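You operate a simulated robot arm through the tools that you are given. There is no shell and no other tool. Be economical: measure what you need, move in short steps, check, and stop when the job is done.

The job below is to be done with a simulated robot arm. You get a single attempt, and the scene is never put back.

JOB
Wheel the blue cart into the white frame and load the white crate.
Fine: brake off to roll, on again before loading; the crate goes on the top of the cart.

The check looks at the end state, three seconds after you hand in, the way a careful person would. Anything else that was tipped, shoved, dropped, spilled or broken makes it a failure.

ROBOT AND FRAMES
A 7-joint arm with a two-finger parallel gripper on a trunk, on a base that drives. Base frame: it is fixed to the floor where the robot stands at the start and does not move with it; the origin is under the middle of the robot, x ahead of it, y to its left, z up. Readings come in cm, rad, newtons and seconds.
With the tool pointing down near the work surface it reaches from about 10 to 52 cm from the robot's upright axis, wherever it stands. Its first joint turns from -2.007 to 2.007 rad. Places, roughly: blue cart (44x66x81 cm) [110, 10, 40]; brake lever of the blue cart [70, 0, 60]; brake lever of the tray rack [150, -220, 30]; green crate [125, -75, 25]; grey crate, white crate [125, -75, 100]; inside of the white floor frame [20, -10, 0]; top of the blue cart [110, 10, 80]; tray rack [175, -225, 50]. Payload 3.91 kg.
Tool frame: the origin (TCP) lies between the finger pads and is the grasp point; the fingertips stand 3 cm ahead of it; z points along the fingers, y is the line along which they close. Largest opening 11 cm; finger width 2, thickness 1; the body of the gripper, 4.8 by 11.2 cm, starts 5.5 cm behind the TCP.
Orientation is told as [roll, pitch, yaw] about the base's x, y, z axes, in that order, counted from this pose: with the fingers straight down and closing along the base's y, the tool's x points along the base's -x, its y along +y and its z along -z.

CONTROLS
- The arm moves only by the tool nudge_tool. Its arguments are lists of equal length, an entry for each row: "offset": the shift along the tool's x, y, z in units of 250 mm (1.0 is 250 mm), a list of three; "angular": the turn, a rotation vector about the tool's x, y, z in units of 45 degrees (1.0 is 45 degrees), a list of three; "jaw": the opening in per cent of the stroke, from 0 (shut) to 100 (fully open). In form: {"offset": [[tx, ty, tz], ...], "angular": [[wx, wy, wz], ...], "jaw": [jaw, ...]}. A call has 1 to 8 rows; each row is the pose to reach, as a shift and turn from the pose commanded when the call began, along the tool's axes at that moment. A call with a number of a shift or a turn outside -1 to 1 is refused whole. Rows are played at 5 a second. More than 5 cm and 0.15 rad between two rows, or a gripper value outside its range, and nothing of the call is played. A pose out of reach is approached as far as the arm can. The call stops where the force on the tool passes 40 N (or 10 N more than at its start, if that is more) or the arm is blocked; 0.2 s more then pass. Each finger travels about 15.3 cm/s and halts on what it meets, pressing with about 27 N; the grip force reading is that of the motor and also rises with nothing between the fingers. The clock runs only during rows and for 0.2 s after the last one: add rows that repeat a pose to give the fingers time. It gives the time, the measured TCP pose, the force on the tool (base axes), the opening and the grip force at its end, in the units of the frame above (readings bear some noise), with the torque about the TCP (base axes, N m) and any sound that the robot's microphone picked up.
- Cameras (640 x 400 px; columns grow to the right, rows downward): "scene" is now at [17.75, 13.66, 128.98]; the picture's right is [-0.89, -0.46, 0.00], its down [-0.36, 0.71, -0.61] and it looks along [0.28, -0.54, -0.80] (base axes); focal length 214 px, centre (320, 200). "wrist" rides on the gripper at [7.2, 1.7, -10.3] in the tool frame; the picture's right is [-0.23, 0.97, 0.00], its down [-0.76, -0.18, -0.62] and it looks along [-0.61, -0.14, 0.78] (tool axes); focal length 222 px, centre (320, 200). There is no depth. A picture from a camera that has moved, and an enlarged one, comes with that camera's place and axes in the base frame and with its lens.
- capture(camera): a new picture of that camera. No time passes.
- lift_body(by): slides the trunk up (or, below 0, down) by that many cm; the arm and the scene camera ride with it, the base frame stays. It gives what a move gives, with no picture.
- roll_base(legs): drives the robot by 1 to 6 legs, each [ahead, left, turn to the left] in cm, cm and rad, along the robot's own axes; the way and the turn of a leg run together, so that a leg with both is an arc; at most 150 cm and 3.142 rad a leg. The arm and the cameras ride along, it lands a little off, and it stops where it bumps. It gives what a move gives.
- turn_head(pan, tilt): turns the head with the scene camera to pan (to the left, within 1.396 rad either way) and tilt (down, from -0.506 to 1.204), counted from straight ahead of the robot. It gives what a move gives.
- close_up(camera, box): a new picture of the part [left, top, right, bottom] of that camera's present view, enlarged. No time passes.
- job_done(): hands the job in; it is judged then, once.

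Work in short steps. Places have to be worked out from the pictures, the camera data and where the tool is seen: move nearer, look again, correct. Check each grasp and each placing, and mend what went wrong. You have 120 turns and 98 pictures in all, those below and enlarged ones among them. Open the gripper and draw the arm clear of the work before you hand the job in, unless the task says otherwise; then end with one line.

The tools are called after "Call:" as name(argument=value, ...) on one line, values as JSON. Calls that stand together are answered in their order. nudge_tool: Moves the arm, as the interface text tells. Its arguments: {"type":"object","properties":{"offset":{"type":"array"},"angular":{"type":"array"},"jaw":{"type":"array"}},"required":["offset","angular","jaw"]} The other tools are called the same way: lift_body (by) slides the trunk up or down; roll_base (legs) drives the base; turn_head (pan, tilt) turns the head that bears the scene camera; capture (camera) takes a picture; close_up (camera, box) takes an enlarged picture of a part of a camera's view; job_done () hands the job in.

At the start:

```text
clock: 0.0
tool_pos: [66.24, 7.74, 109.22]
ee_rot: [0.003, -0.001, -0.001]
wrist_force: [-0.2, -0.8, -1.1]
wrist_torque: [-0.01, 0.02, -0.02]
finger_gap: 10.99
finger_force: 0.1
trunk travel left (down, up): [-65.0, 34.0]
robot x, y, heading: [-0.08, 0.09, 0.001]
head pan, tilt: [-1.096, 0.92]
```

scene: 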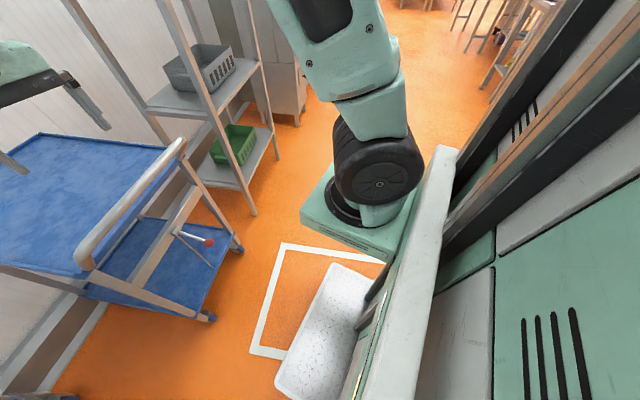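
wrist: 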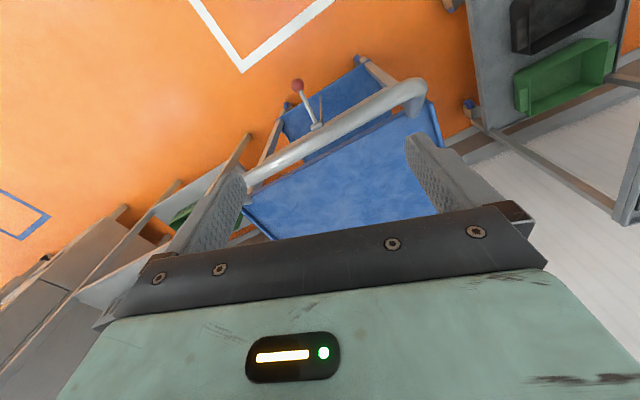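

The cart with its handle toward me is visible, as is a frame on the floor near the robot. I look ahead with the head for a better overview.

Call:
turn_head(pan=0, tilt=0.6)

Call:
capture(camera="scene")

Call:
turn_head(pan=-0.7, tilt=0.6)

Call:
capture(camera="scene")

```text
clock: 1.3
tool_pos: [66.14, 7.72, 109.18]
ee_rot: [0.003, 0.0, 0.0]
wrist_force: [-0.5, -0.7, 0.5]
wrist_torque: [-0.05, 0.02, -0.04]
finger_gap: 10.97
finger_force: 0.1
trunk travel left (down, up): [-65.0, 34.0]
robot x, y, heading: [0.35, -0.09, -0.001]
head pan, tilt: [0.0, 0.6]
```

```text
95 pictures are left
camera scene: at [23.19, 20.27, 131.6], right [0.0, -1.0, 0.0], down [-0.57, 0.0, -0.82], along [0.82, 0.0, -0.57], focal length 214 px, centre (320, 200)
```

scene: 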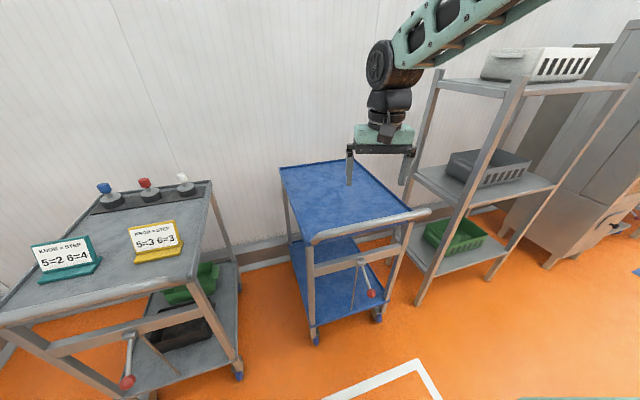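

```text
clock: 2.4
tool_pos: [66.13, 7.9, 109.06]
ee_rot: [0.002, 0.0, 0.0]
wrist_force: [0.7, 0.2, 0.1]
wrist_torque: [-0.03, 0.01, 0.02]
finger_gap: 11.02
finger_force: 0.1
trunk travel left (down, up): [-65.0, 34.0]
robot x, y, heading: [-0.0, 0.3, -0.002]
head pan, tilt: [-0.7, 0.6]
```

```text
94 pictures are left
camera scene: at [21.11, 14.59, 131.6], right [-0.64, -0.77, 0.0], down [-0.43, 0.36, -0.83], along [0.63, -0.53, -0.56], focal length 214 px, centre (320, 200)
```

scene: 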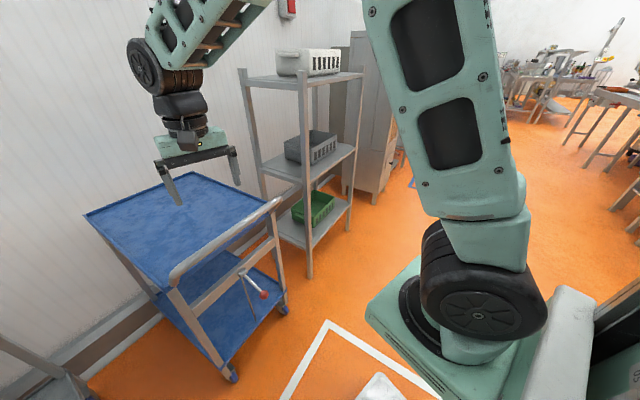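

The cart is yawed about 15° like the frame. I look closely at the brake lever and the frame.

Call:
turn_head(pan=-0.2, tilt=0.9)

Call:
capture(camera="scene")

Call:
close_up(camera="scene", box=[220, 100, 420, 225])

```text
clock: 3.3
tool_pos: [66.23, 7.73, 109.26]
ee_rot: [0.001, -0.001, 0.0]
wrist_force: [0.5, -0.6, -0.7]
wrist_torque: [-0.01, 0.01, 0.01]
finger_gap: 11.01
finger_force: 0.1
trunk travel left (down, up): [-65.0, 34.0]
robot x, y, heading: [-0.33, -0.15, -0.001]
head pan, tilt: [-0.201, 0.901]
```

```text
93 pictures are left
camera scene: at [21.75, 18.77, 129.13], right [-0.2, -0.98, 0.0], down [-0.77, 0.16, -0.62], along [0.61, -0.12, -0.78], focal length 214 px, centre (320, 200)
```

scene: 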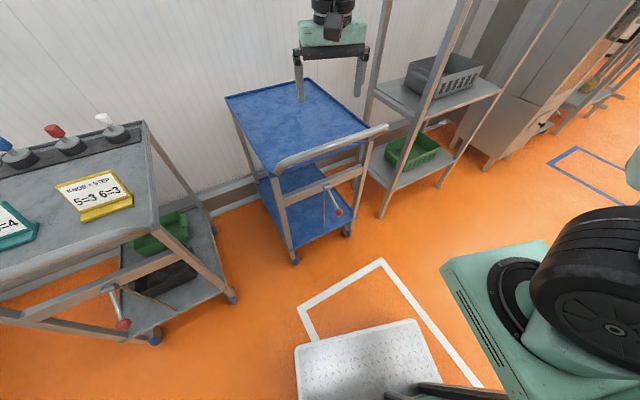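

```text
3.20 times, centred on (320, 162) of scene
camera zoom: at [21.75, 18.77, 129.13], right [-0.2, -0.98, 0.0], down [-0.77, 0.16, -0.62], along [0.61, -0.12, -0.78], focal length 686 px, centre (320, 320)
```

zoom: 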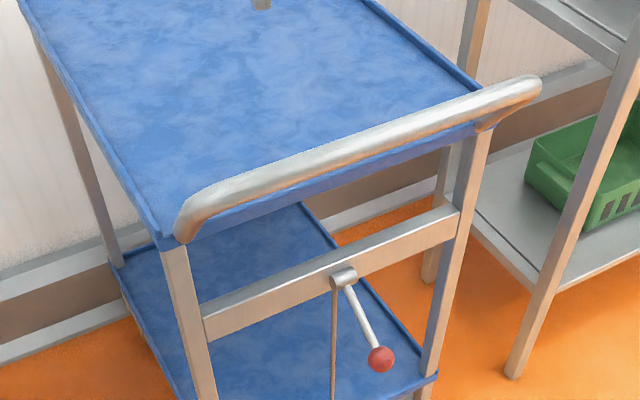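

The lever has its hub on the crossbar near (80, 4, 63), with the ball sticking out toward me at about (71, 1, 56). I drive nearer and line up with the cart axis, with the arm staying high.

Call:
roll_base(legs=[[22, -14, 0], [0, 0, 0.28]])

Call:
turn_head(pan=0, tilt=0.9)

Call:
capture(camera="scene")

Call:
capture(camera="wrist")

```text
clock: 6.1
tool_pos: [83.26, 12.02, 109.17]
ee_rot: [0.001, 0.0, 0.282]
wrist_force: [0.1, -0.1, -0.2]
wrist_torque: [-0.03, 0.0, -0.04]
finger_gap: 11.0
finger_force: 0.0
trunk travel left (down, up): [-65.0, 34.0]
robot x, y, heading: [21.74, -13.43, 0.284]
head pan, tilt: [-0.201, 0.901]
```

```text
clock: 6.8
tool_pos: [83.42, 12.05, 109.11]
ee_rot: [0.002, 0.001, 0.281]
wrist_force: [-0.4, 0.5, -1.1]
wrist_torque: [0.01, 0.02, -0.01]
finger_gap: 11.0
finger_force: 0.0
trunk travel left (down, up): [-65.0, 34.0]
robot x, y, heading: [21.97, -14.07, 0.284]
head pan, tilt: [0.0, 0.901]
```

```text
91 pictures are left
camera scene: at [37.24, 11.72, 129.12], right [0.28, -0.96, 0.0], down [-0.75, -0.22, -0.62], along [0.6, 0.17, -0.78], focal length 214 px, centre (320, 200)
```

scene: 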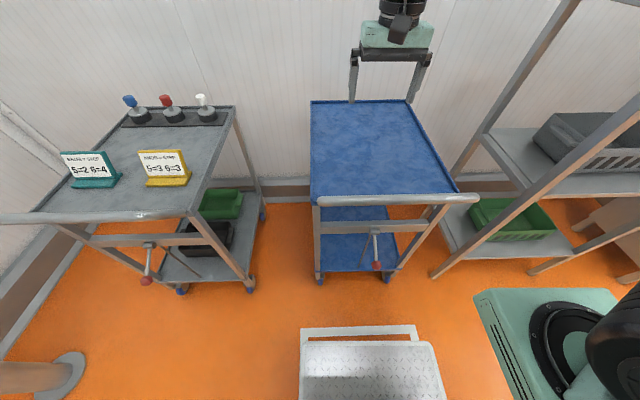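

```text
90 pictures are left
camera wrist: at [75.89, 11.69, 119.43], right [-0.05, 1.0, 0.0], down [0.78, 0.04, 0.62], along [0.62, 0.03, -0.78], focal length 222 px, centre (320, 200)
```

wrist: 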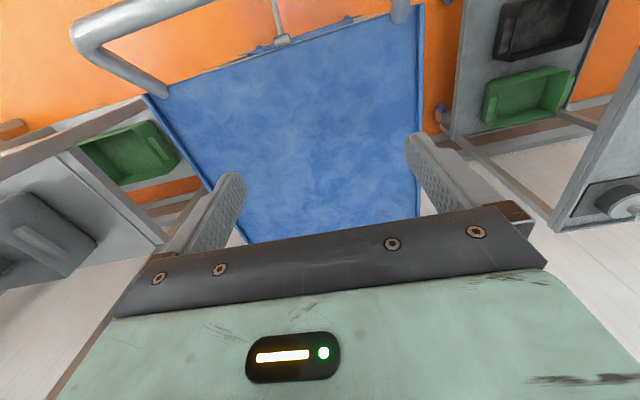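

The cart now looks square to me. I take a close-up of the lever and handle.

Call:
close_up(camera="scene", box=[300, 180, 480, 292])

Call:
close_up(camera="scene", box=[60, 200, 270, 331])

```text
3.56 times, centred on (390, 236) of scene
camera zoom: at [37.24, 11.72, 129.12], right [0.28, -0.96, 0.0], down [-0.75, -0.22, -0.62], along [0.6, 0.17, -0.78], focal length 763 px, centre (71, 72)
```

zoom: 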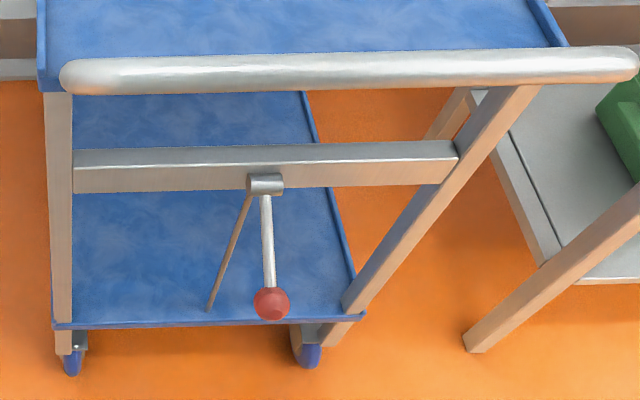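

```text
3.05 times, centred on (165, 266) of scene
camera zoom: at [37.24, 11.72, 129.12], right [0.28, -0.96, 0.0], down [-0.75, -0.22, -0.62], along [0.6, 0.17, -0.78], focal length 654 px, centre (792, 0)
```

zoom: 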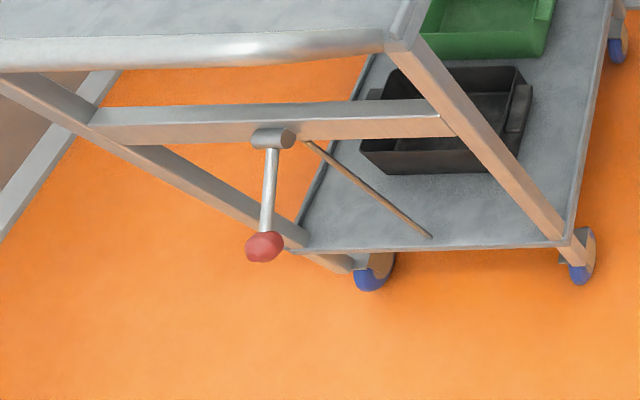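

Triangulated: ball (71.3, 0.6, 55.3), hub (79.1, 3.9, 63.9), so the lever is 45° down and outward. I retract the tool to above the ball with a slight lean-back, then lower the trunk partway.

Call:
nudge_tool(offset=[[0.15, -0.07, 0], [0.3, -0.145, 0], [0.45, -0.22, 0], [0.6, -0.292, 0]], angular=[[0, -0.1, 0], [0, -0.2, 0], [0, -0.3, 0], [0, -0.4, 0]], jaw=[80, 80, 80, 80])

Call:
lift_body(by=-35)

Call:
capture(camera="scene")

Call:
capture(camera="wrist")

```text
clock: 7.8
tool_pos: [70.86, 0.89, 108.95]
ee_rot: [0.001, -0.315, 0.283]
wrist_force: [1.1, -0.3, 0.2]
wrist_torque: [-0.04, 0.01, 0.02]
finger_gap: 8.78
finger_force: 0.0
trunk travel left (down, up): [-65.0, 34.0]
robot x, y, heading: [21.72, -13.58, 0.281]
head pan, tilt: [0.0, 0.901]
```

```text
clock: 9.6
tool_pos: [70.82, 0.97, 92.45]
ee_rot: [0.008, -0.325, 0.283]
wrist_force: [-8.1, -7.4, 17.5]
wrist_torque: [0.66, 0.09, 0.32]
finger_gap: 8.5
finger_force: 0.1
trunk travel left (down, up): [-48.1, 50.9]
robot x, y, heading: [22.08, -14.25, 0.284]
head pan, tilt: [0.0, 0.901]
stopped: the force on the tool passed its limit (the readings are from after the stop); the commanded pose is now the measured one
```

```text
87 pictures are left
camera scene: at [37.15, 11.66, 112.18], right [0.28, -0.96, 0.0], down [-0.75, -0.22, -0.62], along [0.6, 0.17, -0.78], focal length 214 px, centre (320, 200)
```

scene: 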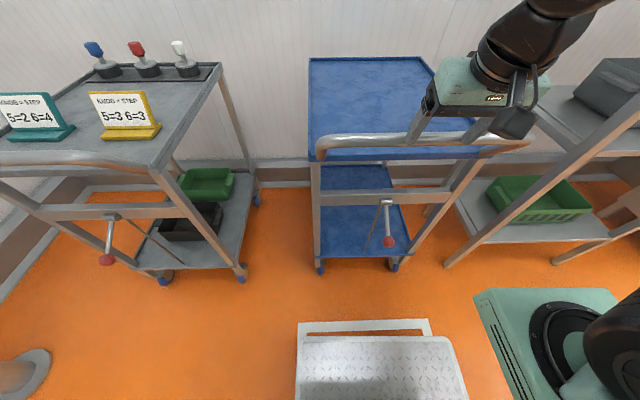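

```text
86 pictures are left
camera wrist: at [60.53, -0.21, 99.97], right [-0.07, 0.99, 0.08], down [0.55, -0.03, 0.83], along [0.83, 0.1, -0.55], focal length 222 px, centre (320, 200)
```

wrist: 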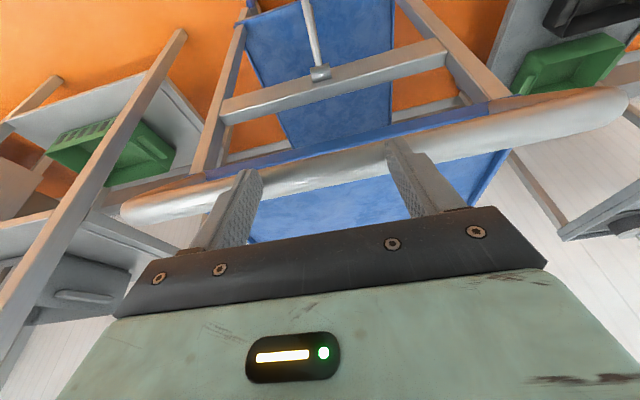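

The fingertips touched the handle: it sits higher (z≈88, mid ≈(74, 2)) than assumed and overhangs the lever. I raise the trunk, back the tool off and tilt it to about 55° to come at the ball from the outside.

Call:
lift_body(by=8)

Call:
nudge_tool(offset=[[0.1, 0, -0.03], [0.2, 0, -0.06], [0.3, 0, -0.09], [0.4, 0, -0.12], [0.45, 0, -0.14], [0.5, 0, -0.16]], angular=[[0, -0.13, 0], [0, -0.26, 0], [0, -0.4, 0], [0, -0.53, 0], [0, -0.66, 0], [0, -0.8, 0]], jaw=[80, 80, 80, 80, 80, 80])

```text
clock: 10.8
tool_pos: [70.81, 1.09, 100.41]
ee_rot: [0.006, -0.323, 0.282]
wrist_force: [-0.2, 0.2, -0.2]
wrist_torque: [0.01, 0.02, -0.01]
finger_gap: 8.8
finger_force: 0.1
trunk travel left (down, up): [-56.1, 42.9]
robot x, y, heading: [21.57, -13.7, 0.284]
head pan, tilt: [0.0, 0.901]
```

```text
clock: 12.2
tool_pos: [56.3, 5.13, 105.82]
ee_rot: [0.009, -0.953, 0.276]
wrist_force: [0.0, -0.7, 0.1]
wrist_torque: [0.0, -0.02, 0.0]
finger_gap: 8.78
finger_force: 0.1
out of reach, approached as far as the arm can: row 2, 3, 4, 5, 6
trunk travel left (down, up): [-56.1, 42.9]
robot x, y, heading: [22.0, -13.64, 0.278]
head pan, tilt: [0.0, 0.901]
```

The tilt was achieved but near the arm's limits, so I need the robot farther back. I back up 15 cm and then see how the arm stands.

Call:
roll_base(legs=[[-15, 0, 0.02]])

Call:
capture(camera="scene")

```text
clock: 13.6
tool_pos: [41.19, 1.49, 105.9]
ee_rot: [0.009, -0.952, 0.295]
wrist_force: [0.7, 0.6, 0.6]
wrist_torque: [0.0, 0.0, 0.0]
finger_gap: 8.8
finger_force: 0.1
trunk travel left (down, up): [-56.1, 42.9]
robot x, y, heading: [7.26, -18.37, 0.295]
head pan, tilt: [0.0, 0.901]
```

```text
85 pictures are left
camera scene: at [22.07, 7.59, 120.2], right [0.3, -0.96, 0.0], down [-0.75, -0.23, -0.62], along [0.59, 0.18, -0.78], focal length 214 px, centre (320, 200)
```

scene: 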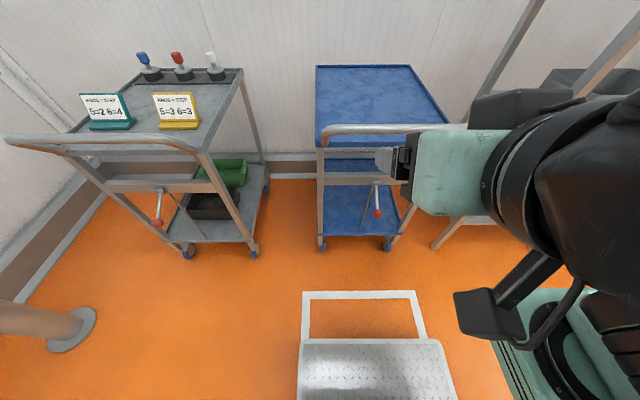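

The ball lies straight ahead of the robot. I extend the tool to about 9 cm short of the ball (staying above it), then lower the trunk.

Call:
nudge_tool(offset=[[-0.082, -0.064, 0.115], [-0.165, -0.128, 0.23], [-0.247, -0.192, 0.345], [-0.33, -0.256, 0.46], [-0.412, -0.32, 0.575], [-0.494, -0.384, 0.69]], angular=[[0, 0, 0], [0, 0, 0], [0, 0, 0], [0, 0, 0], [0, 0, 0], [0, 0, 0]], jaw=[80, 80, 80, 80, 80, 80])

```text
clock: 15.0
tool_pos: [64.19, -1.6, 105.76]
ee_rot: [0.011, -0.949, 0.295]
wrist_force: [-0.2, -0.2, -0.9]
wrist_torque: [-0.03, 0.01, 0.0]
finger_gap: 8.8
finger_force: 0.0
out of reach, approached as far as the arm can: row 1, 2, 3, 4
trunk travel left (down, up): [-56.1, 42.9]
robot x, y, heading: [7.31, -18.38, 0.301]
head pan, tilt: [0.0, 0.901]
```

The tool is where I wanted. I lower the trunk 44 cm and look.

Call:
lift_body(by=-44)

Call:
capture(camera="scene")

Call:
capture(camera="wrist")

```text
refused: -44 is not a number from -40 to 40
```

```text
84 pictures are left
camera scene: at [22.06, 7.59, 120.2], right [0.3, -0.96, 0.0], down [-0.75, -0.23, -0.62], along [0.59, 0.18, -0.78], focal length 214 px, centre (320, 200)
```

scene: 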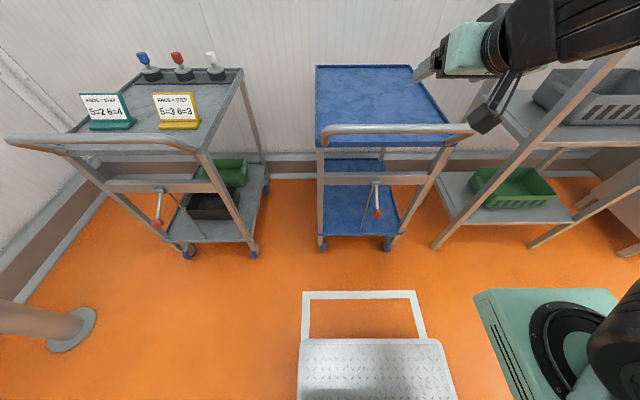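

```text
83 pictures are left
camera wrist: at [51.61, -3.77, 105.92], right [-0.16, 0.97, 0.19], down [-0.01, -0.19, 0.98], along [0.99, 0.16, 0.04], focal length 222 px, centre (320, 200)
```

wrist: 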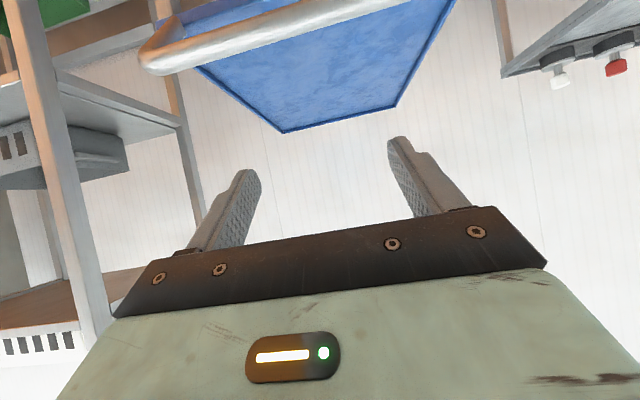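

The limit is 40 per call, so I lower in two steps, then check.

Call:
lift_body(by=-30)

Call:
lift_body(by=-14)

Call:
capture(camera="scene")

Call:
capture(camera="wrist")

```text
clock: 18.0
tool_pos: [64.19, -1.61, 75.92]
ee_rot: [0.009, -0.95, 0.294]
wrist_force: [0.2, 0.1, -1.0]
wrist_torque: [0.0, -0.01, 0.01]
finger_gap: 8.79
finger_force: 0.1
trunk travel left (down, up): [-26.1, 72.9]
robot x, y, heading: [7.03, -18.17, 0.3]
head pan, tilt: [0.0, 0.901]
```

```text
clock: 19.6
tool_pos: [64.28, -1.63, 61.85]
ee_rot: [0.009, -0.95, 0.295]
wrist_force: [-0.4, 0.3, 0.2]
wrist_torque: [0.0, -0.02, 0.0]
finger_gap: 8.78
finger_force: 0.2
trunk travel left (down, up): [-12.1, 86.9]
robot x, y, heading: [7.33, -18.21, 0.3]
head pan, tilt: [0.0, 0.901]
```

```text
82 pictures are left
camera scene: at [22.08, 7.59, 76.2], right [0.3, -0.96, 0.0], down [-0.75, -0.23, -0.62], along [0.59, 0.18, -0.78], focal length 214 px, centre (320, 200)
```

scene: 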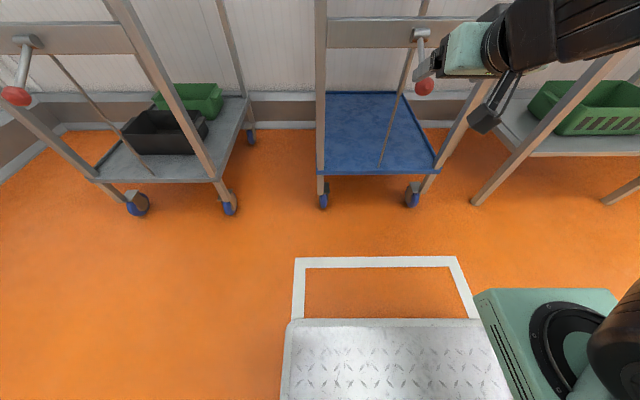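

```text
81 pictures are left
camera wrist: at [51.61, -3.74, 61.92], right [-0.16, 0.97, 0.19], down [-0.01, -0.19, 0.98], along [0.99, 0.16, 0.04], focal length 222 px, centre (320, 200)
```

wrist: 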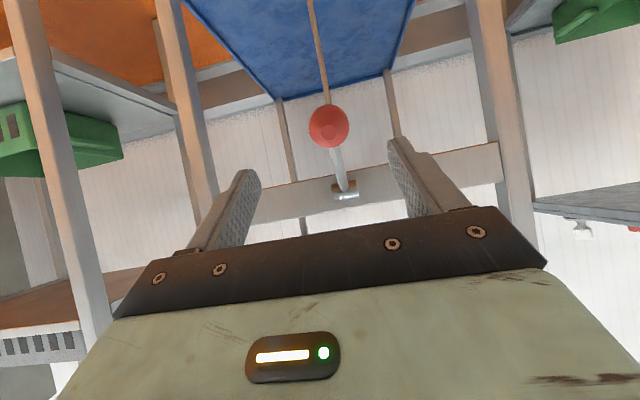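

The ball triangulates to about (69.5, 0.8, 56.8), centred between the fingers. I advance about 7.5 cm along the tool and close the jaw.

Call:
nudge_tool(offset=[[0.01, 0.01, 0.1], [0.02, 0.02, 0.2], [0.03, 0.03, 0.3], [0.03, 0.03, 0.3], [0.03, 0.03, 0.3], [0.03, 0.03, 0.3]], angular=[[0, 0, 0], [0, 0, 0], [0, 0, 0], [0, 0, 0], [0, 0, 0], [0, 0, 0]], jaw=[80, 80, 80, 20, 15, 10])

Call:
capture(camera="wrist")

```text
clock: 21.1
tool_pos: [69.28, 0.77, 56.85]
ee_rot: [0.01, -0.949, 0.297]
wrist_force: [-1.3, 6.6, 0.1]
wrist_torque: [0.03, 0.16, 0.01]
finger_gap: 3.3
finger_force: 26.9
trunk travel left (down, up): [-12.1, 86.9]
robot x, y, heading: [7.0, -18.46, 0.298]
head pan, tilt: [0.0, 0.901]
```

```text
80 pictures are left
camera wrist: at [56.75, -1.23, 56.85], right [-0.16, 0.97, 0.19], down [-0.01, -0.19, 0.98], along [0.99, 0.16, 0.04], focal length 222 px, centre (320, 200)
```

wrist: 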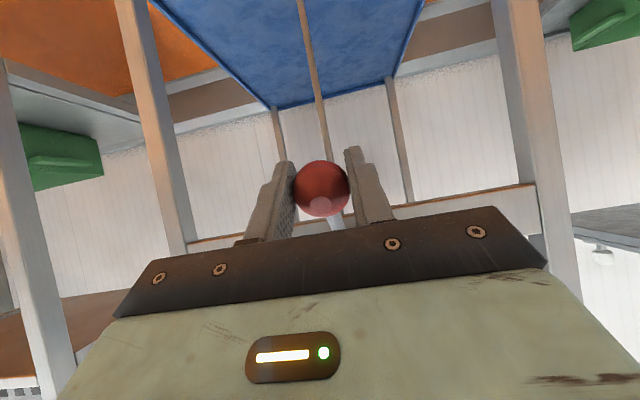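

The ball is gripped (gap 3.3 cm). I test lifting the lever along its arc, a small step first.

Call:
nudge_tool(offset=[[-0.03, 0, -0.057], [-0.059, 0, -0.114]], angular=[[0, 0, 0], [0, 0, 0]], jaw=[10, 10])

```text
clock: 21.6
tool_pos: [67.85, 0.39, 59.57]
ee_rot: [0.008, -0.949, 0.297]
wrist_force: [-1.0, 14.8, -5.1]
wrist_torque: [-0.05, 0.5, 0.11]
finger_gap: 3.3
finger_force: 27.0
trunk travel left (down, up): [-12.1, 86.9]
robot x, y, heading: [7.38, -18.53, 0.3]
head pan, tilt: [0.0, 0.901]
```

It moves with little force. I continue the arc, easing a little sideways.

Call:
nudge_tool(offset=[[-0.042, 0.01, -0.047], [-0.085, 0.02, -0.095], [-0.14, 0.02, -0.13], [-0.194, 0.02, -0.165]], angular=[[0, 0, 0], [0, 0, 0], [0, 0, 0], [0, 0, 0]], jaw=[10, 10, 10, 10])

Call:
capture(camera="wrist")

Call:
capture(camera="scene")

```text
clock: 22.6
tool_pos: [67.44, 0.33, 66.03]
ee_rot: [0.008, -0.95, 0.289]
wrist_force: [6.6, -22.8, -6.1]
wrist_torque: [-0.29, 0.71, -0.37]
finger_gap: 3.31
finger_force: 26.4
trunk travel left (down, up): [-12.1, 86.9]
robot x, y, heading: [7.12, -18.31, 0.3]
head pan, tilt: [0.0, 0.901]
```

```text
79 pictures are left
camera wrist: at [54.82, -1.7, 66.17], right [-0.16, 0.97, 0.19], down [-0.01, -0.19, 0.98], along [0.99, 0.15, 0.04], focal length 222 px, centre (320, 200)
```

wrist: 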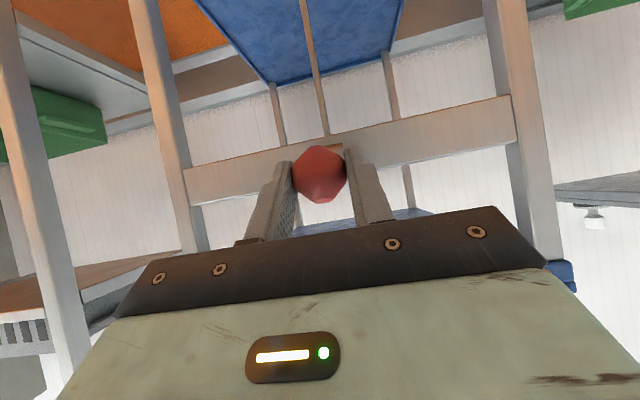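

```text
78 pictures are left
camera scene: at [22.11, 7.53, 76.21], right [0.3, -0.96, 0.0], down [-0.75, -0.23, -0.62], along [0.59, 0.18, -0.78], focal length 214 px, centre (320, 200)
```

scene: 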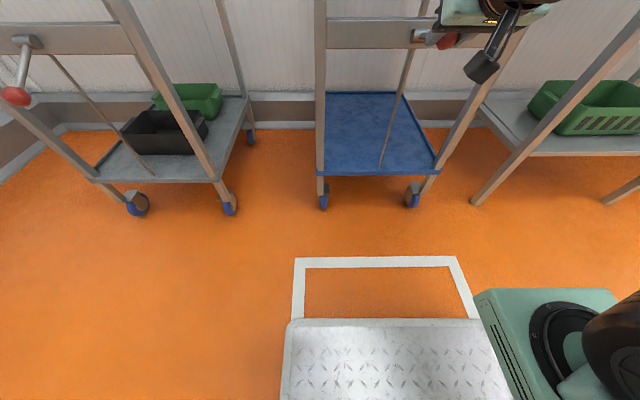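

The lever follows smoothly. I ease the sideways force and keep going until it stops or a sound comes.

Call:
nudge_tool(offset=[[-0.06, -0.012, -0.02], [-0.121, -0.013, -0.04], [-0.165, -0.013, -0.046], [-0.205, -0.013, -0.049], [-0.25, -0.013, -0.047]], angular=[[0, 0, 0], [0, 0, 0], [0, 0, 0], [0, 0, 0], [0, 0, 0]], jaw=[10, 10, 10, 10, 10])

Call:
capture(camera="wrist")

```text
clock: 23.9
tool_pos: [69.92, 1.39, 72.07]
ee_rot: [0.011, -0.955, 0.299]
wrist_force: [-0.5, -0.1, 0.1]
wrist_torque: [0.02, 0.0, 0.01]
finger_gap: 1.09
finger_force: 0.1
trunk travel left (down, up): [-12.1, 86.9]
robot x, y, heading: [7.34, -17.99, 0.302]
head pan, tilt: [0.0, 0.901]
```

```text
77 pictures are left
camera wrist: at [57.36, -0.79, 72.12], right [-0.17, 0.97, 0.19], down [-0.01, -0.2, 0.98], along [0.99, 0.16, 0.04], focal length 222 px, centre (320, 200)
```

wrist: 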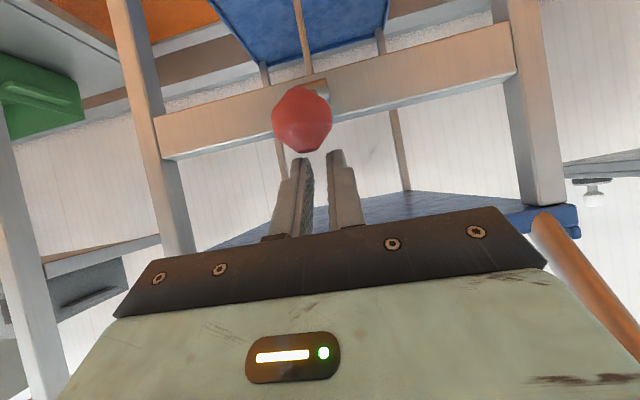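

The ball slipped from the fingers near the top, perhaps at the end stop. I look from the scene camera with the head tilted less.

Call:
turn_head(pan=-0.2, tilt=0.5)

Call:
capture(camera="scene")

```text
clock: 24.7
tool_pos: [70.01, 1.16, 71.85]
ee_rot: [0.009, -0.949, 0.295]
wrist_force: [0.2, -0.4, 0.9]
wrist_torque: [0.01, -0.02, -0.02]
finger_gap: 1.1
finger_force: 0.1
trunk travel left (down, up): [-12.1, 86.9]
robot x, y, heading: [7.48, -18.24, 0.3]
head pan, tilt: [-0.201, 0.499]
```

```text
76 pictures are left
camera scene: at [23.92, 6.27, 79.58], right [0.1, -0.99, 0.0], down [-0.48, -0.05, -0.88], along [0.87, 0.09, -0.48], focal length 214 px, centre (320, 200)
```

scene: 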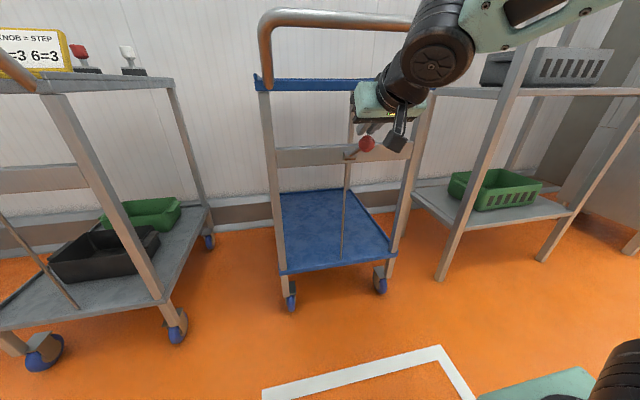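

The lever now points roughly 27° above horizontal. I regrip the ball to feel whether there is travel left.

Call:
nudge_tool(offset=[[0, 0, 0], [0, 0, 0], [0.063, 0, 0.033], [0.126, 0, 0.065], [0.126, 0, 0.065], [0.126, 0, 0.065], [0.126, 0, 0.065]], angular=[[0, 0, 0], [0, 0, 0], [0, 0, 0], [0, 0, 0], [0, 0, 0], [0, 0, 0], [0, 0, 0]], jaw=[70, 70, 70, 70, 10, 10, 10])

```text
clock: 26.3
tool_pos: [69.56, 1.03, 68.21]
ee_rot: [0.009, -0.951, 0.295]
wrist_force: [0.5, -1.8, 2.0]
wrist_torque: [0.06, -0.15, 0.0]
finger_gap: 3.32
finger_force: 26.6
trunk travel left (down, up): [-12.1, 86.9]
robot x, y, heading: [7.35, -18.34, 0.297]
head pan, tilt: [-0.201, 0.499]
```

Gripped again. I push 1 then 2 cm along the tangent and read the force.

Call:
nudge_tool(offset=[[-0.02, 0, -0.004], [-0.04, 0, -0.006]], angular=[[0, 0, 0], [0, 0, 0]], jaw=[10, 10])

```text
clock: 26.9
tool_pos: [69.88, 1.11, 69.0]
ee_rot: [0.01, -0.946, 0.295]
wrist_force: [0.0, 1.5, 0.2]
wrist_torque: [-0.06, 0.18, 0.0]
finger_gap: 3.3
finger_force: 27.2
trunk travel left (down, up): [-12.1, 86.9]
robot x, y, heading: [7.43, -17.93, 0.301]
head pan, tilt: [-0.201, 0.499]
```

Still free, so I continue.

Call:
nudge_tool(offset=[[-0.03, 0, -0.003], [-0.06, 0, -0.004], [-0.09, 0, -0.002], [-0.12, 0, 0.002]], angular=[[0, 0, 0], [0, 0, 0], [0, 0, 0], [0, 0, 0]], jaw=[10, 10, 10, 10])

Call:
capture(camera="wrist")

Call:
close_up(camera="scene", box=[260, 60, 480, 198])

```text
clock: 27.9
tool_pos: [71.64, 1.64, 71.73]
ee_rot: [0.012, -0.949, 0.293]
wrist_force: [0.4, -0.1, -0.2]
wrist_torque: [-0.02, 0.02, 0.0]
finger_gap: 1.08
finger_force: 0.1
trunk travel left (down, up): [-12.1, 86.9]
robot x, y, heading: [7.01, -18.18, 0.3]
head pan, tilt: [-0.201, 0.499]
```

```text
75 pictures are left
camera wrist: at [59.02, -0.48, 71.83], right [-0.16, 0.97, 0.19], down [-0.01, -0.2, 0.98], along [0.99, 0.16, 0.04], focal length 222 px, centre (320, 200)
```

wrist: 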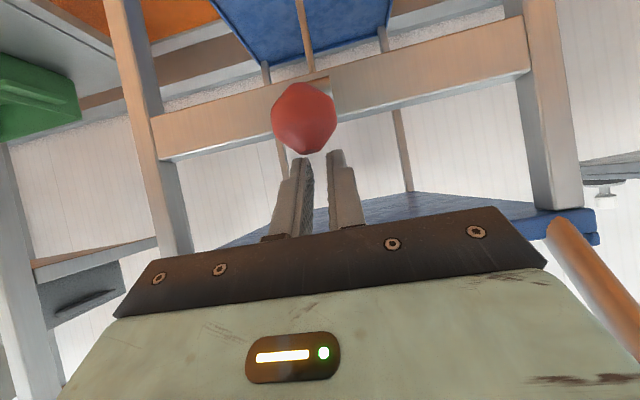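

```text
2.90 times, centred on (370, 129) of scene
camera zoom: at [23.92, 6.26, 79.6], right [0.1, -1.0, 0.0], down [-0.48, -0.05, -0.88], along [0.87, 0.09, -0.48], focal length 622 px, centre (175, 406)
```

zoom: 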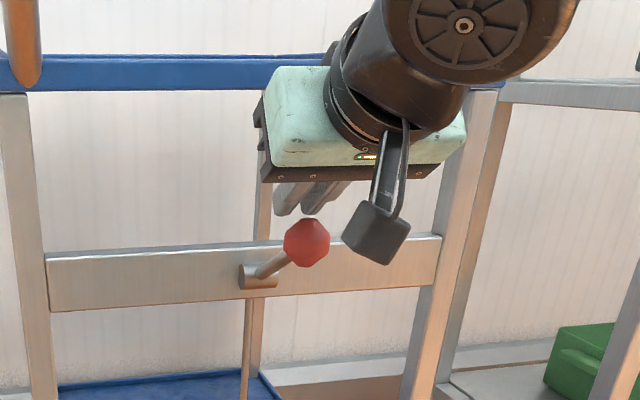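

The ball slips at the same height again, so that is the upper end stop, about +27°. I retreat the tool and raise the trunk, then look at both sides behind the robot before pulling.

Call:
nudge_tool(offset=[[0, 0, -0.18], [0, 0, -0.36], [0, 0, -0.54]], angular=[[0, 0, 0], [0, 0, 0], [0, 0, 0]], jaw=[10, 10, 60])

Call:
lift_body(by=40)

Call:
turn_head(pan=1.39, tilt=0.6)

Call:
capture(camera="scene")

Call:
turn_head(pan=-1.39, tilt=0.6)

Call:
capture(camera="scene")

```text
clock: 28.7
tool_pos: [65.6, 1.73, 77.83]
ee_rot: [0.008, -0.95, 0.296]
wrist_force: [0.4, 0.0, -0.9]
wrist_torque: [0.0, 0.02, -0.01]
finger_gap: 6.6
finger_force: 0.2
out of reach, approached as far as the arm can: row 2, 3
trunk travel left (down, up): [-12.1, 86.9]
robot x, y, heading: [7.42, -18.52, 0.299]
head pan, tilt: [-0.201, 0.499]
```

```text
clock: 32.5
tool_pos: [65.59, 1.84, 117.79]
ee_rot: [0.01, -0.948, 0.295]
wrist_force: [0.6, 0.8, -0.3]
wrist_torque: [0.03, 0.01, 0.01]
finger_gap: 6.61
finger_force: 0.2
trunk travel left (down, up): [-52.1, 46.9]
robot x, y, heading: [7.42, -18.31, 0.299]
head pan, tilt: [-0.201, 0.499]
```

```text
clock: 34.2
tool_pos: [65.62, 1.79, 117.89]
ee_rot: [0.008, -0.95, 0.293]
wrist_force: [0.1, 0.6, -0.2]
wrist_torque: [-0.01, 0.01, 0.01]
finger_gap: 6.59
finger_force: 0.1
trunk travel left (down, up): [-52.1, 46.9]
robot x, y, heading: [6.96, -18.68, 0.297]
head pan, tilt: [1.389, 0.6]
```

```text
73 pictures are left
camera scene: at [13.83, 14.14, 118.68], right [0.99, 0.12, 0.0], down [0.07, -0.56, -0.83], along [-0.1, 0.82, -0.56], focal length 214 px, centre (320, 200)
```

scene: 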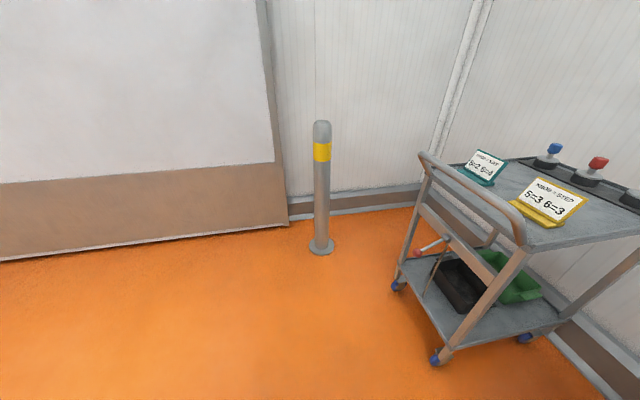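

```text
clock: 36.7
tool_pos: [65.53, 1.92, 117.91]
ee_rot: [0.008, -0.95, 0.295]
wrist_force: [-0.4, 0.5, -0.4]
wrist_torque: [0.0, -0.02, 0.0]
finger_gap: 6.58
finger_force: 0.0
trunk travel left (down, up): [-52.1, 46.9]
robot x, y, heading: [7.26, -17.87, 0.302]
head pan, tilt: [-1.389, 0.6]
```

```text
72 pictures are left
camera scene: at [18.96, -2.47, 118.68], right [-0.89, -0.46, 0.0], down [-0.26, 0.5, -0.83], along [0.38, -0.73, -0.56], focal length 214 px, centre (320, 200)
```

scene: 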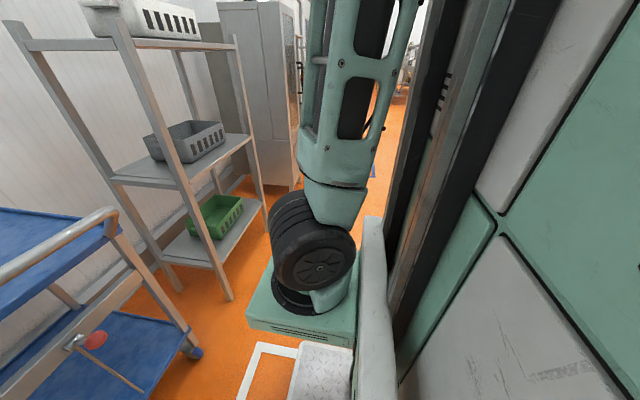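

Floor behind looks free. I untilt the tool back to vertical while lowering slightly, still short of the handle.

Call:
nudge_tool(offset=[[0.065, 0, 0.047], [0.13, 0, 0.093], [0.195, 0, 0.14], [0.26, 0, 0.187], [0.325, 0, 0.233], [0.39, 0, 0.28]], angular=[[0, 0.167, 0], [0, 0.333, 0], [0, 0.5, 0], [0, 0.667, 0], [0, 0.833, 0], [0, 1.0, 0]], jaw=[60, 60, 60, 60, 60, 60])

Call:
nudge_tool(offset=[[0, 0, 0], [0, 0, 0], [0, 0, 0], [0, 0, 0], [0, 0, 0], [0, 0, 0], [0, 0, 0]], angular=[[0, 0.1, 0], [0, 0.21, 0], [0, 0.21, 0.15], [0, 0.21, 0.3], [0, 0.21, 0.45], [0, 0.21, 0.6], [0, 0.21, 0.75]], jaw=[80, 80, 80, 80, 80, 80, 80])

```text
clock: 38.1
tool_pos: [65.43, 1.95, 105.8]
ee_rot: [0.007, -0.164, 0.301]
wrist_force: [-0.4, -0.2, 0.1]
wrist_torque: [0.05, -0.03, 0.0]
finger_gap: 6.62
finger_force: 0.1
trunk travel left (down, up): [-52.1, 46.9]
robot x, y, heading: [7.2, -18.24, 0.305]
head pan, tilt: [-1.389, 0.6]
```

```text
clock: 39.7
tool_pos: [65.51, 1.89, 105.98]
ee_rot: [0.05, 0.022, -0.285]
wrist_force: [0.1, -0.5, -0.5]
wrist_torque: [-0.02, 0.0, -0.01]
finger_gap: 8.81
finger_force: 0.1
trunk travel left (down, up): [-52.1, 46.9]
robot x, y, heading: [7.41, -18.09, 0.303]
head pan, tilt: [-1.389, 0.6]
```

Yaw sense confirmed; I continue turning to yaw about −1.27 so the fingers close fore-aft.

Call:
nudge_tool(offset=[[0, 0, 0], [0, 0, 0], [0, 0, 0], [0, 0, 0], [0, 0, 0], [0, 0, 0]], angular=[[0, 0, 0.167], [0, 0, 0.333], [0, 0, 0.5], [0, 0, 0.667], [0, 0, 0.833], [0, 0, 1.0]], jaw=[80, 80, 80, 80, 80, 80])

Call:
nudge_tool(offset=[[0, 0, 0], [0, 0, 0]], angular=[[0, 0, 0.13], [0, 0, 0.255]], jaw=[80, 80])

Call:
turn_head(pan=-0.1, tilt=0.7)

Call:
capture(camera="scene")

Call:
capture(camera="wrist")

```text
clock: 41.1
tool_pos: [65.56, 1.85, 105.73]
ee_rot: [0.018, 0.049, -1.073]
wrist_force: [0.8, -0.1, 0.6]
wrist_torque: [0.0, 0.01, 0.01]
finger_gap: 8.82
finger_force: 0.0
trunk travel left (down, up): [-52.1, 46.9]
robot x, y, heading: [7.55, -18.13, 0.298]
head pan, tilt: [-1.389, 0.6]
```

```text
clock: 41.7
tool_pos: [65.57, 1.92, 105.83]
ee_rot: [0.008, 0.051, -1.272]
wrist_force: [0.6, 0.1, 0.2]
wrist_torque: [0.05, -0.02, -0.01]
finger_gap: 8.79
finger_force: 0.1
trunk travel left (down, up): [-52.1, 46.9]
robot x, y, heading: [7.06, -18.56, 0.302]
head pan, tilt: [-1.389, 0.6]
```

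```text
clock: 43.1
tool_pos: [65.63, 1.87, 105.86]
ee_rot: [0.008, 0.052, -1.269]
wrist_force: [-0.6, 0.4, 0.4]
wrist_torque: [-0.02, 0.01, 0.0]
finger_gap: 8.78
finger_force: 0.0
trunk travel left (down, up): [-52.1, 46.9]
robot x, y, heading: [6.87, -18.11, 0.299]
head pan, tilt: [-0.099, 0.7]
```

```text
71 pictures are left
camera scene: at [23.19, 7.05, 117.81], right [0.2, -0.98, 0.0], down [-0.63, -0.13, -0.76], along [0.75, 0.15, -0.64], focal length 214 px, centre (320, 200)
```

scene: 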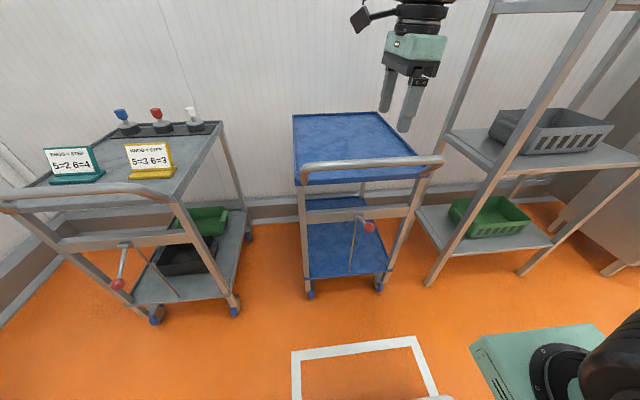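

```text
70 pictures are left
camera wrist: at [65.1, 8.83, 116.54], right [1.0, 0.07, 0.0], down [0.06, -0.81, 0.58], along [0.04, -0.58, -0.81], focal length 222 px, centre (320, 200)
```

wrist: 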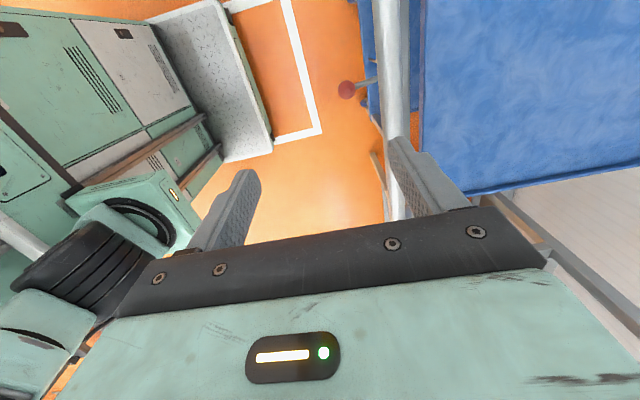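

The handle tube triangulates to n≈71.8 along the cart axis, z≈89.3. I move above its middle, then descend around it, and check.

Call:
nudge_tool(offset=[[-0.03, 0.12, 0], [-0.06, 0.24, 0], [-0.08, 0.34, 0], [-0.08, 0.34, 0.15], [-0.08, 0.34, 0.3], [-0.08, 0.34, 0.4]], angular=[[0, -0.065, 0], [0, -0.065, 0], [0, -0.065, 0], [0, -0.065, 0], [0, -0.065, 0], [0, -0.065, 0]], jaw=[80, 80, 80, 80, 80, 80])

Call:
capture(camera="wrist")

Call:
capture(camera="scene")

```text
clock: 44.5
tool_pos: [74.18, 3.18, 95.76]
ee_rot: [0.008, 0.003, -1.272]
wrist_force: [-0.4, -0.8, 1.4]
wrist_torque: [0.01, 0.03, -0.04]
finger_gap: 8.82
finger_force: 0.0
trunk travel left (down, up): [-52.1, 46.9]
robot x, y, heading: [6.95, -18.23, 0.301]
head pan, tilt: [-0.099, 0.7]
```

```text
69 pictures are left
camera wrist: at [73.54, 10.56, 106.09], right [1.0, 0.07, 0.01], down [0.05, -0.78, 0.62], along [0.05, -0.62, -0.78], focal length 222 px, centre (320, 200)
```

wrist: 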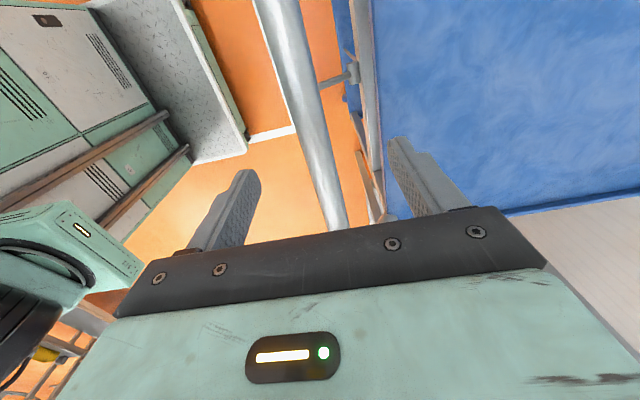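

```text
68 pictures are left
camera scene: at [23.18, 7.05, 117.82], right [0.2, -0.98, 0.0], down [-0.63, -0.13, -0.77], along [0.75, 0.15, -0.64], focal length 214 px, centre (320, 200)
```

scene: 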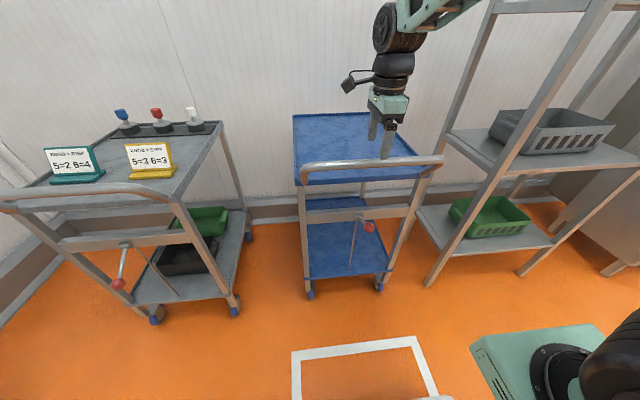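

The tube runs between the open fingers. I descend 6 cm and close.

Call:
nudge_tool(offset=[[0, 0, 0.09], [0, 0, 0.18], [0, 0, 0.25], [0, 0, 0.25], [0, 0, 0.25], [0, 0, 0.25]], angular=[[0, 0, 0], [0, 0, 0], [0, 0, 0], [0, 0, 0], [0, 0, 0], [0, 0, 0]], jaw=[80, 80, 80, 15, 15, 15])

Call:
capture(camera="wrist")

```text
clock: 45.9
tool_pos: [74.11, 3.06, 89.63]
ee_rot: [0.008, 0.001, -1.267]
wrist_force: [0.0, -0.3, 0.8]
wrist_torque: [-0.03, 0.01, 0.65]
finger_gap: 2.48
finger_force: 26.2
trunk travel left (down, up): [-52.1, 46.9]
robot x, y, heading: [7.5, -17.83, 0.302]
head pan, tilt: [-0.099, 0.7]
```

```text
67 pictures are left
camera wrist: at [73.56, 10.51, 100.01], right [1.0, 0.07, 0.01], down [0.05, -0.78, 0.62], along [0.05, -0.62, -0.78], focal length 222 px, centre (320, 200)
```

wrist: 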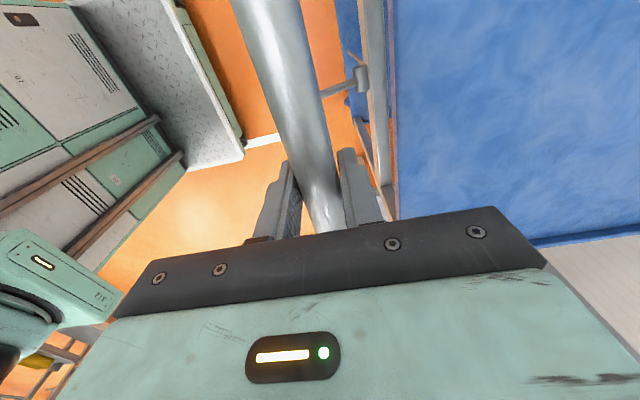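

The tube (2.5 cm) is gripped. I test by rolling back 4 cm.

Call:
roll_base(legs=[[-4, 0, 0]])

Call:
capture(camera="scene")

```text
clock: 46.8
tool_pos: [70.37, 1.84, 89.7]
ee_rot: [0.008, 0.0, -1.271]
wrist_force: [-3.0, -2.5, -1.4]
wrist_torque: [-0.1, 0.23, 0.53]
finger_gap: 2.51
finger_force: 27.2
trunk travel left (down, up): [-52.1, 46.9]
robot x, y, heading: [3.16, -19.72, 0.301]
head pan, tilt: [-0.099, 0.7]
```

```text
66 pictures are left
camera scene: at [19.4, 5.87, 117.82], right [0.2, -0.98, 0.0], down [-0.63, -0.13, -0.77], along [0.75, 0.15, -0.64], focal length 214 px, centre (320, 200)
```

scene: 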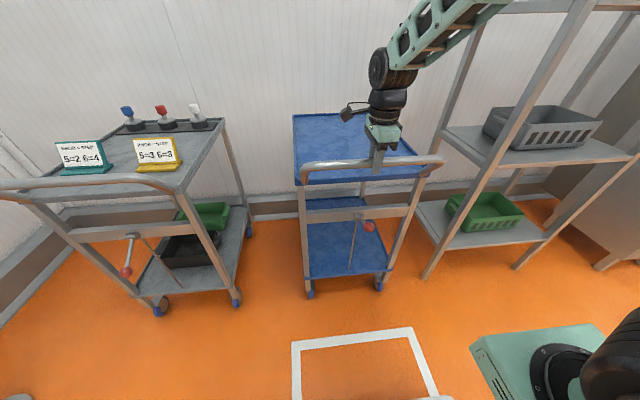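

The cart follows freely: the brake is off. I pull 40 cm further and look at the frame.

Call:
roll_base(legs=[[-20, 0, 0], [-20, 0, 0]])

Call:
turn_head(pan=0, tilt=0.9)

Call:
capture(camera="scene")

```text
clock: 49.6
tool_pos: [31.43, -9.73, 89.74]
ee_rot: [0.005, 0.003, -1.267]
wrist_force: [-3.9, 6.4, -2.2]
wrist_torque: [0.36, 0.24, 0.44]
finger_gap: 2.49
finger_force: 26.6
trunk travel left (down, up): [-52.1, 46.9]
robot x, y, heading: [-35.37, -31.15, 0.305]
head pan, tilt: [-0.099, 0.7]
```

```text
clock: 50.3
tool_pos: [31.4, -9.77, 89.73]
ee_rot: [0.005, 0.004, -1.266]
wrist_force: [-0.1, 0.2, 1.0]
wrist_torque: [-0.11, -0.13, 0.45]
finger_gap: 2.45
finger_force: 27.3
trunk travel left (down, up): [-52.1, 46.9]
robot x, y, heading: [-35.59, -30.97, 0.304]
head pan, tilt: [0.0, 0.901]
```

```text
65 pictures are left
camera scene: at [-20.43, -5.49, 116.2], right [0.3, -0.96, 0.0], down [-0.75, -0.23, -0.62], along [0.59, 0.18, -0.78], focal length 214 px, centre (320, 200)
```

scene: 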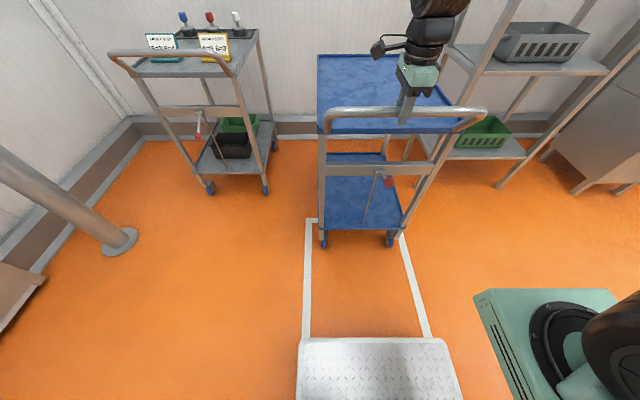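

Cart and frame are aligned laterally within about 1 cm. I pull 35 cm further, then find the near edge of the frame.

Call:
roll_base(legs=[[-18, 0, 0], [-17, 0, 0]])

Call:
turn_head(pan=0, tilt=1.0)

Call:
capture(camera="scene")

```text
clock: 53.0
tool_pos: [-1.68, -19.95, 89.71]
ee_rot: [0.003, 0.004, -1.263]
wrist_force: [0.9, -0.4, 0.2]
wrist_torque: [-0.2, 0.18, 0.17]
finger_gap: 2.49
finger_force: 27.3
trunk travel left (down, up): [-52.1, 46.9]
robot x, y, heading: [-68.6, -41.81, 0.306]
head pan, tilt: [0.0, 0.901]
stopped in leg 2: the robot was blocked; the commanded pose is now the measured one
```

```text
clock: 53.6
tool_pos: [-1.94, -19.93, 89.73]
ee_rot: [0.003, 0.007, -1.261]
wrist_force: [0.5, -1.1, 2.6]
wrist_torque: [0.04, -0.17, 0.23]
finger_gap: 2.49
finger_force: 27.3
trunk travel left (down, up): [-52.1, 46.9]
robot x, y, heading: [-68.07, -41.72, 0.301]
head pan, tilt: [0.0, 1.0]
```

```text
64 pictures are left
camera scene: at [-54.11, -16.01, 115.48], right [0.3, -0.95, 0.0], down [-0.8, -0.25, -0.54], along [0.52, 0.16, -0.84], focal length 214 px, centre (320, 200)
```

scene: 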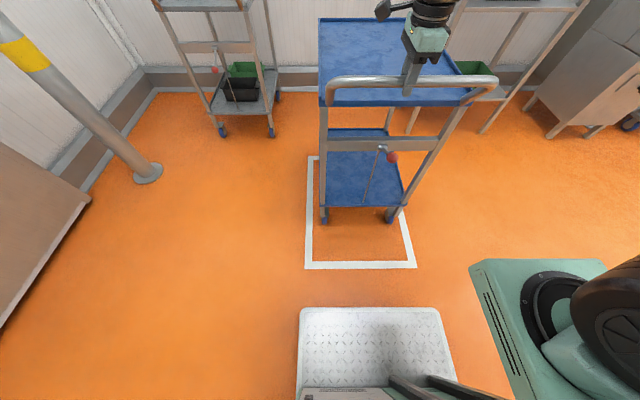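

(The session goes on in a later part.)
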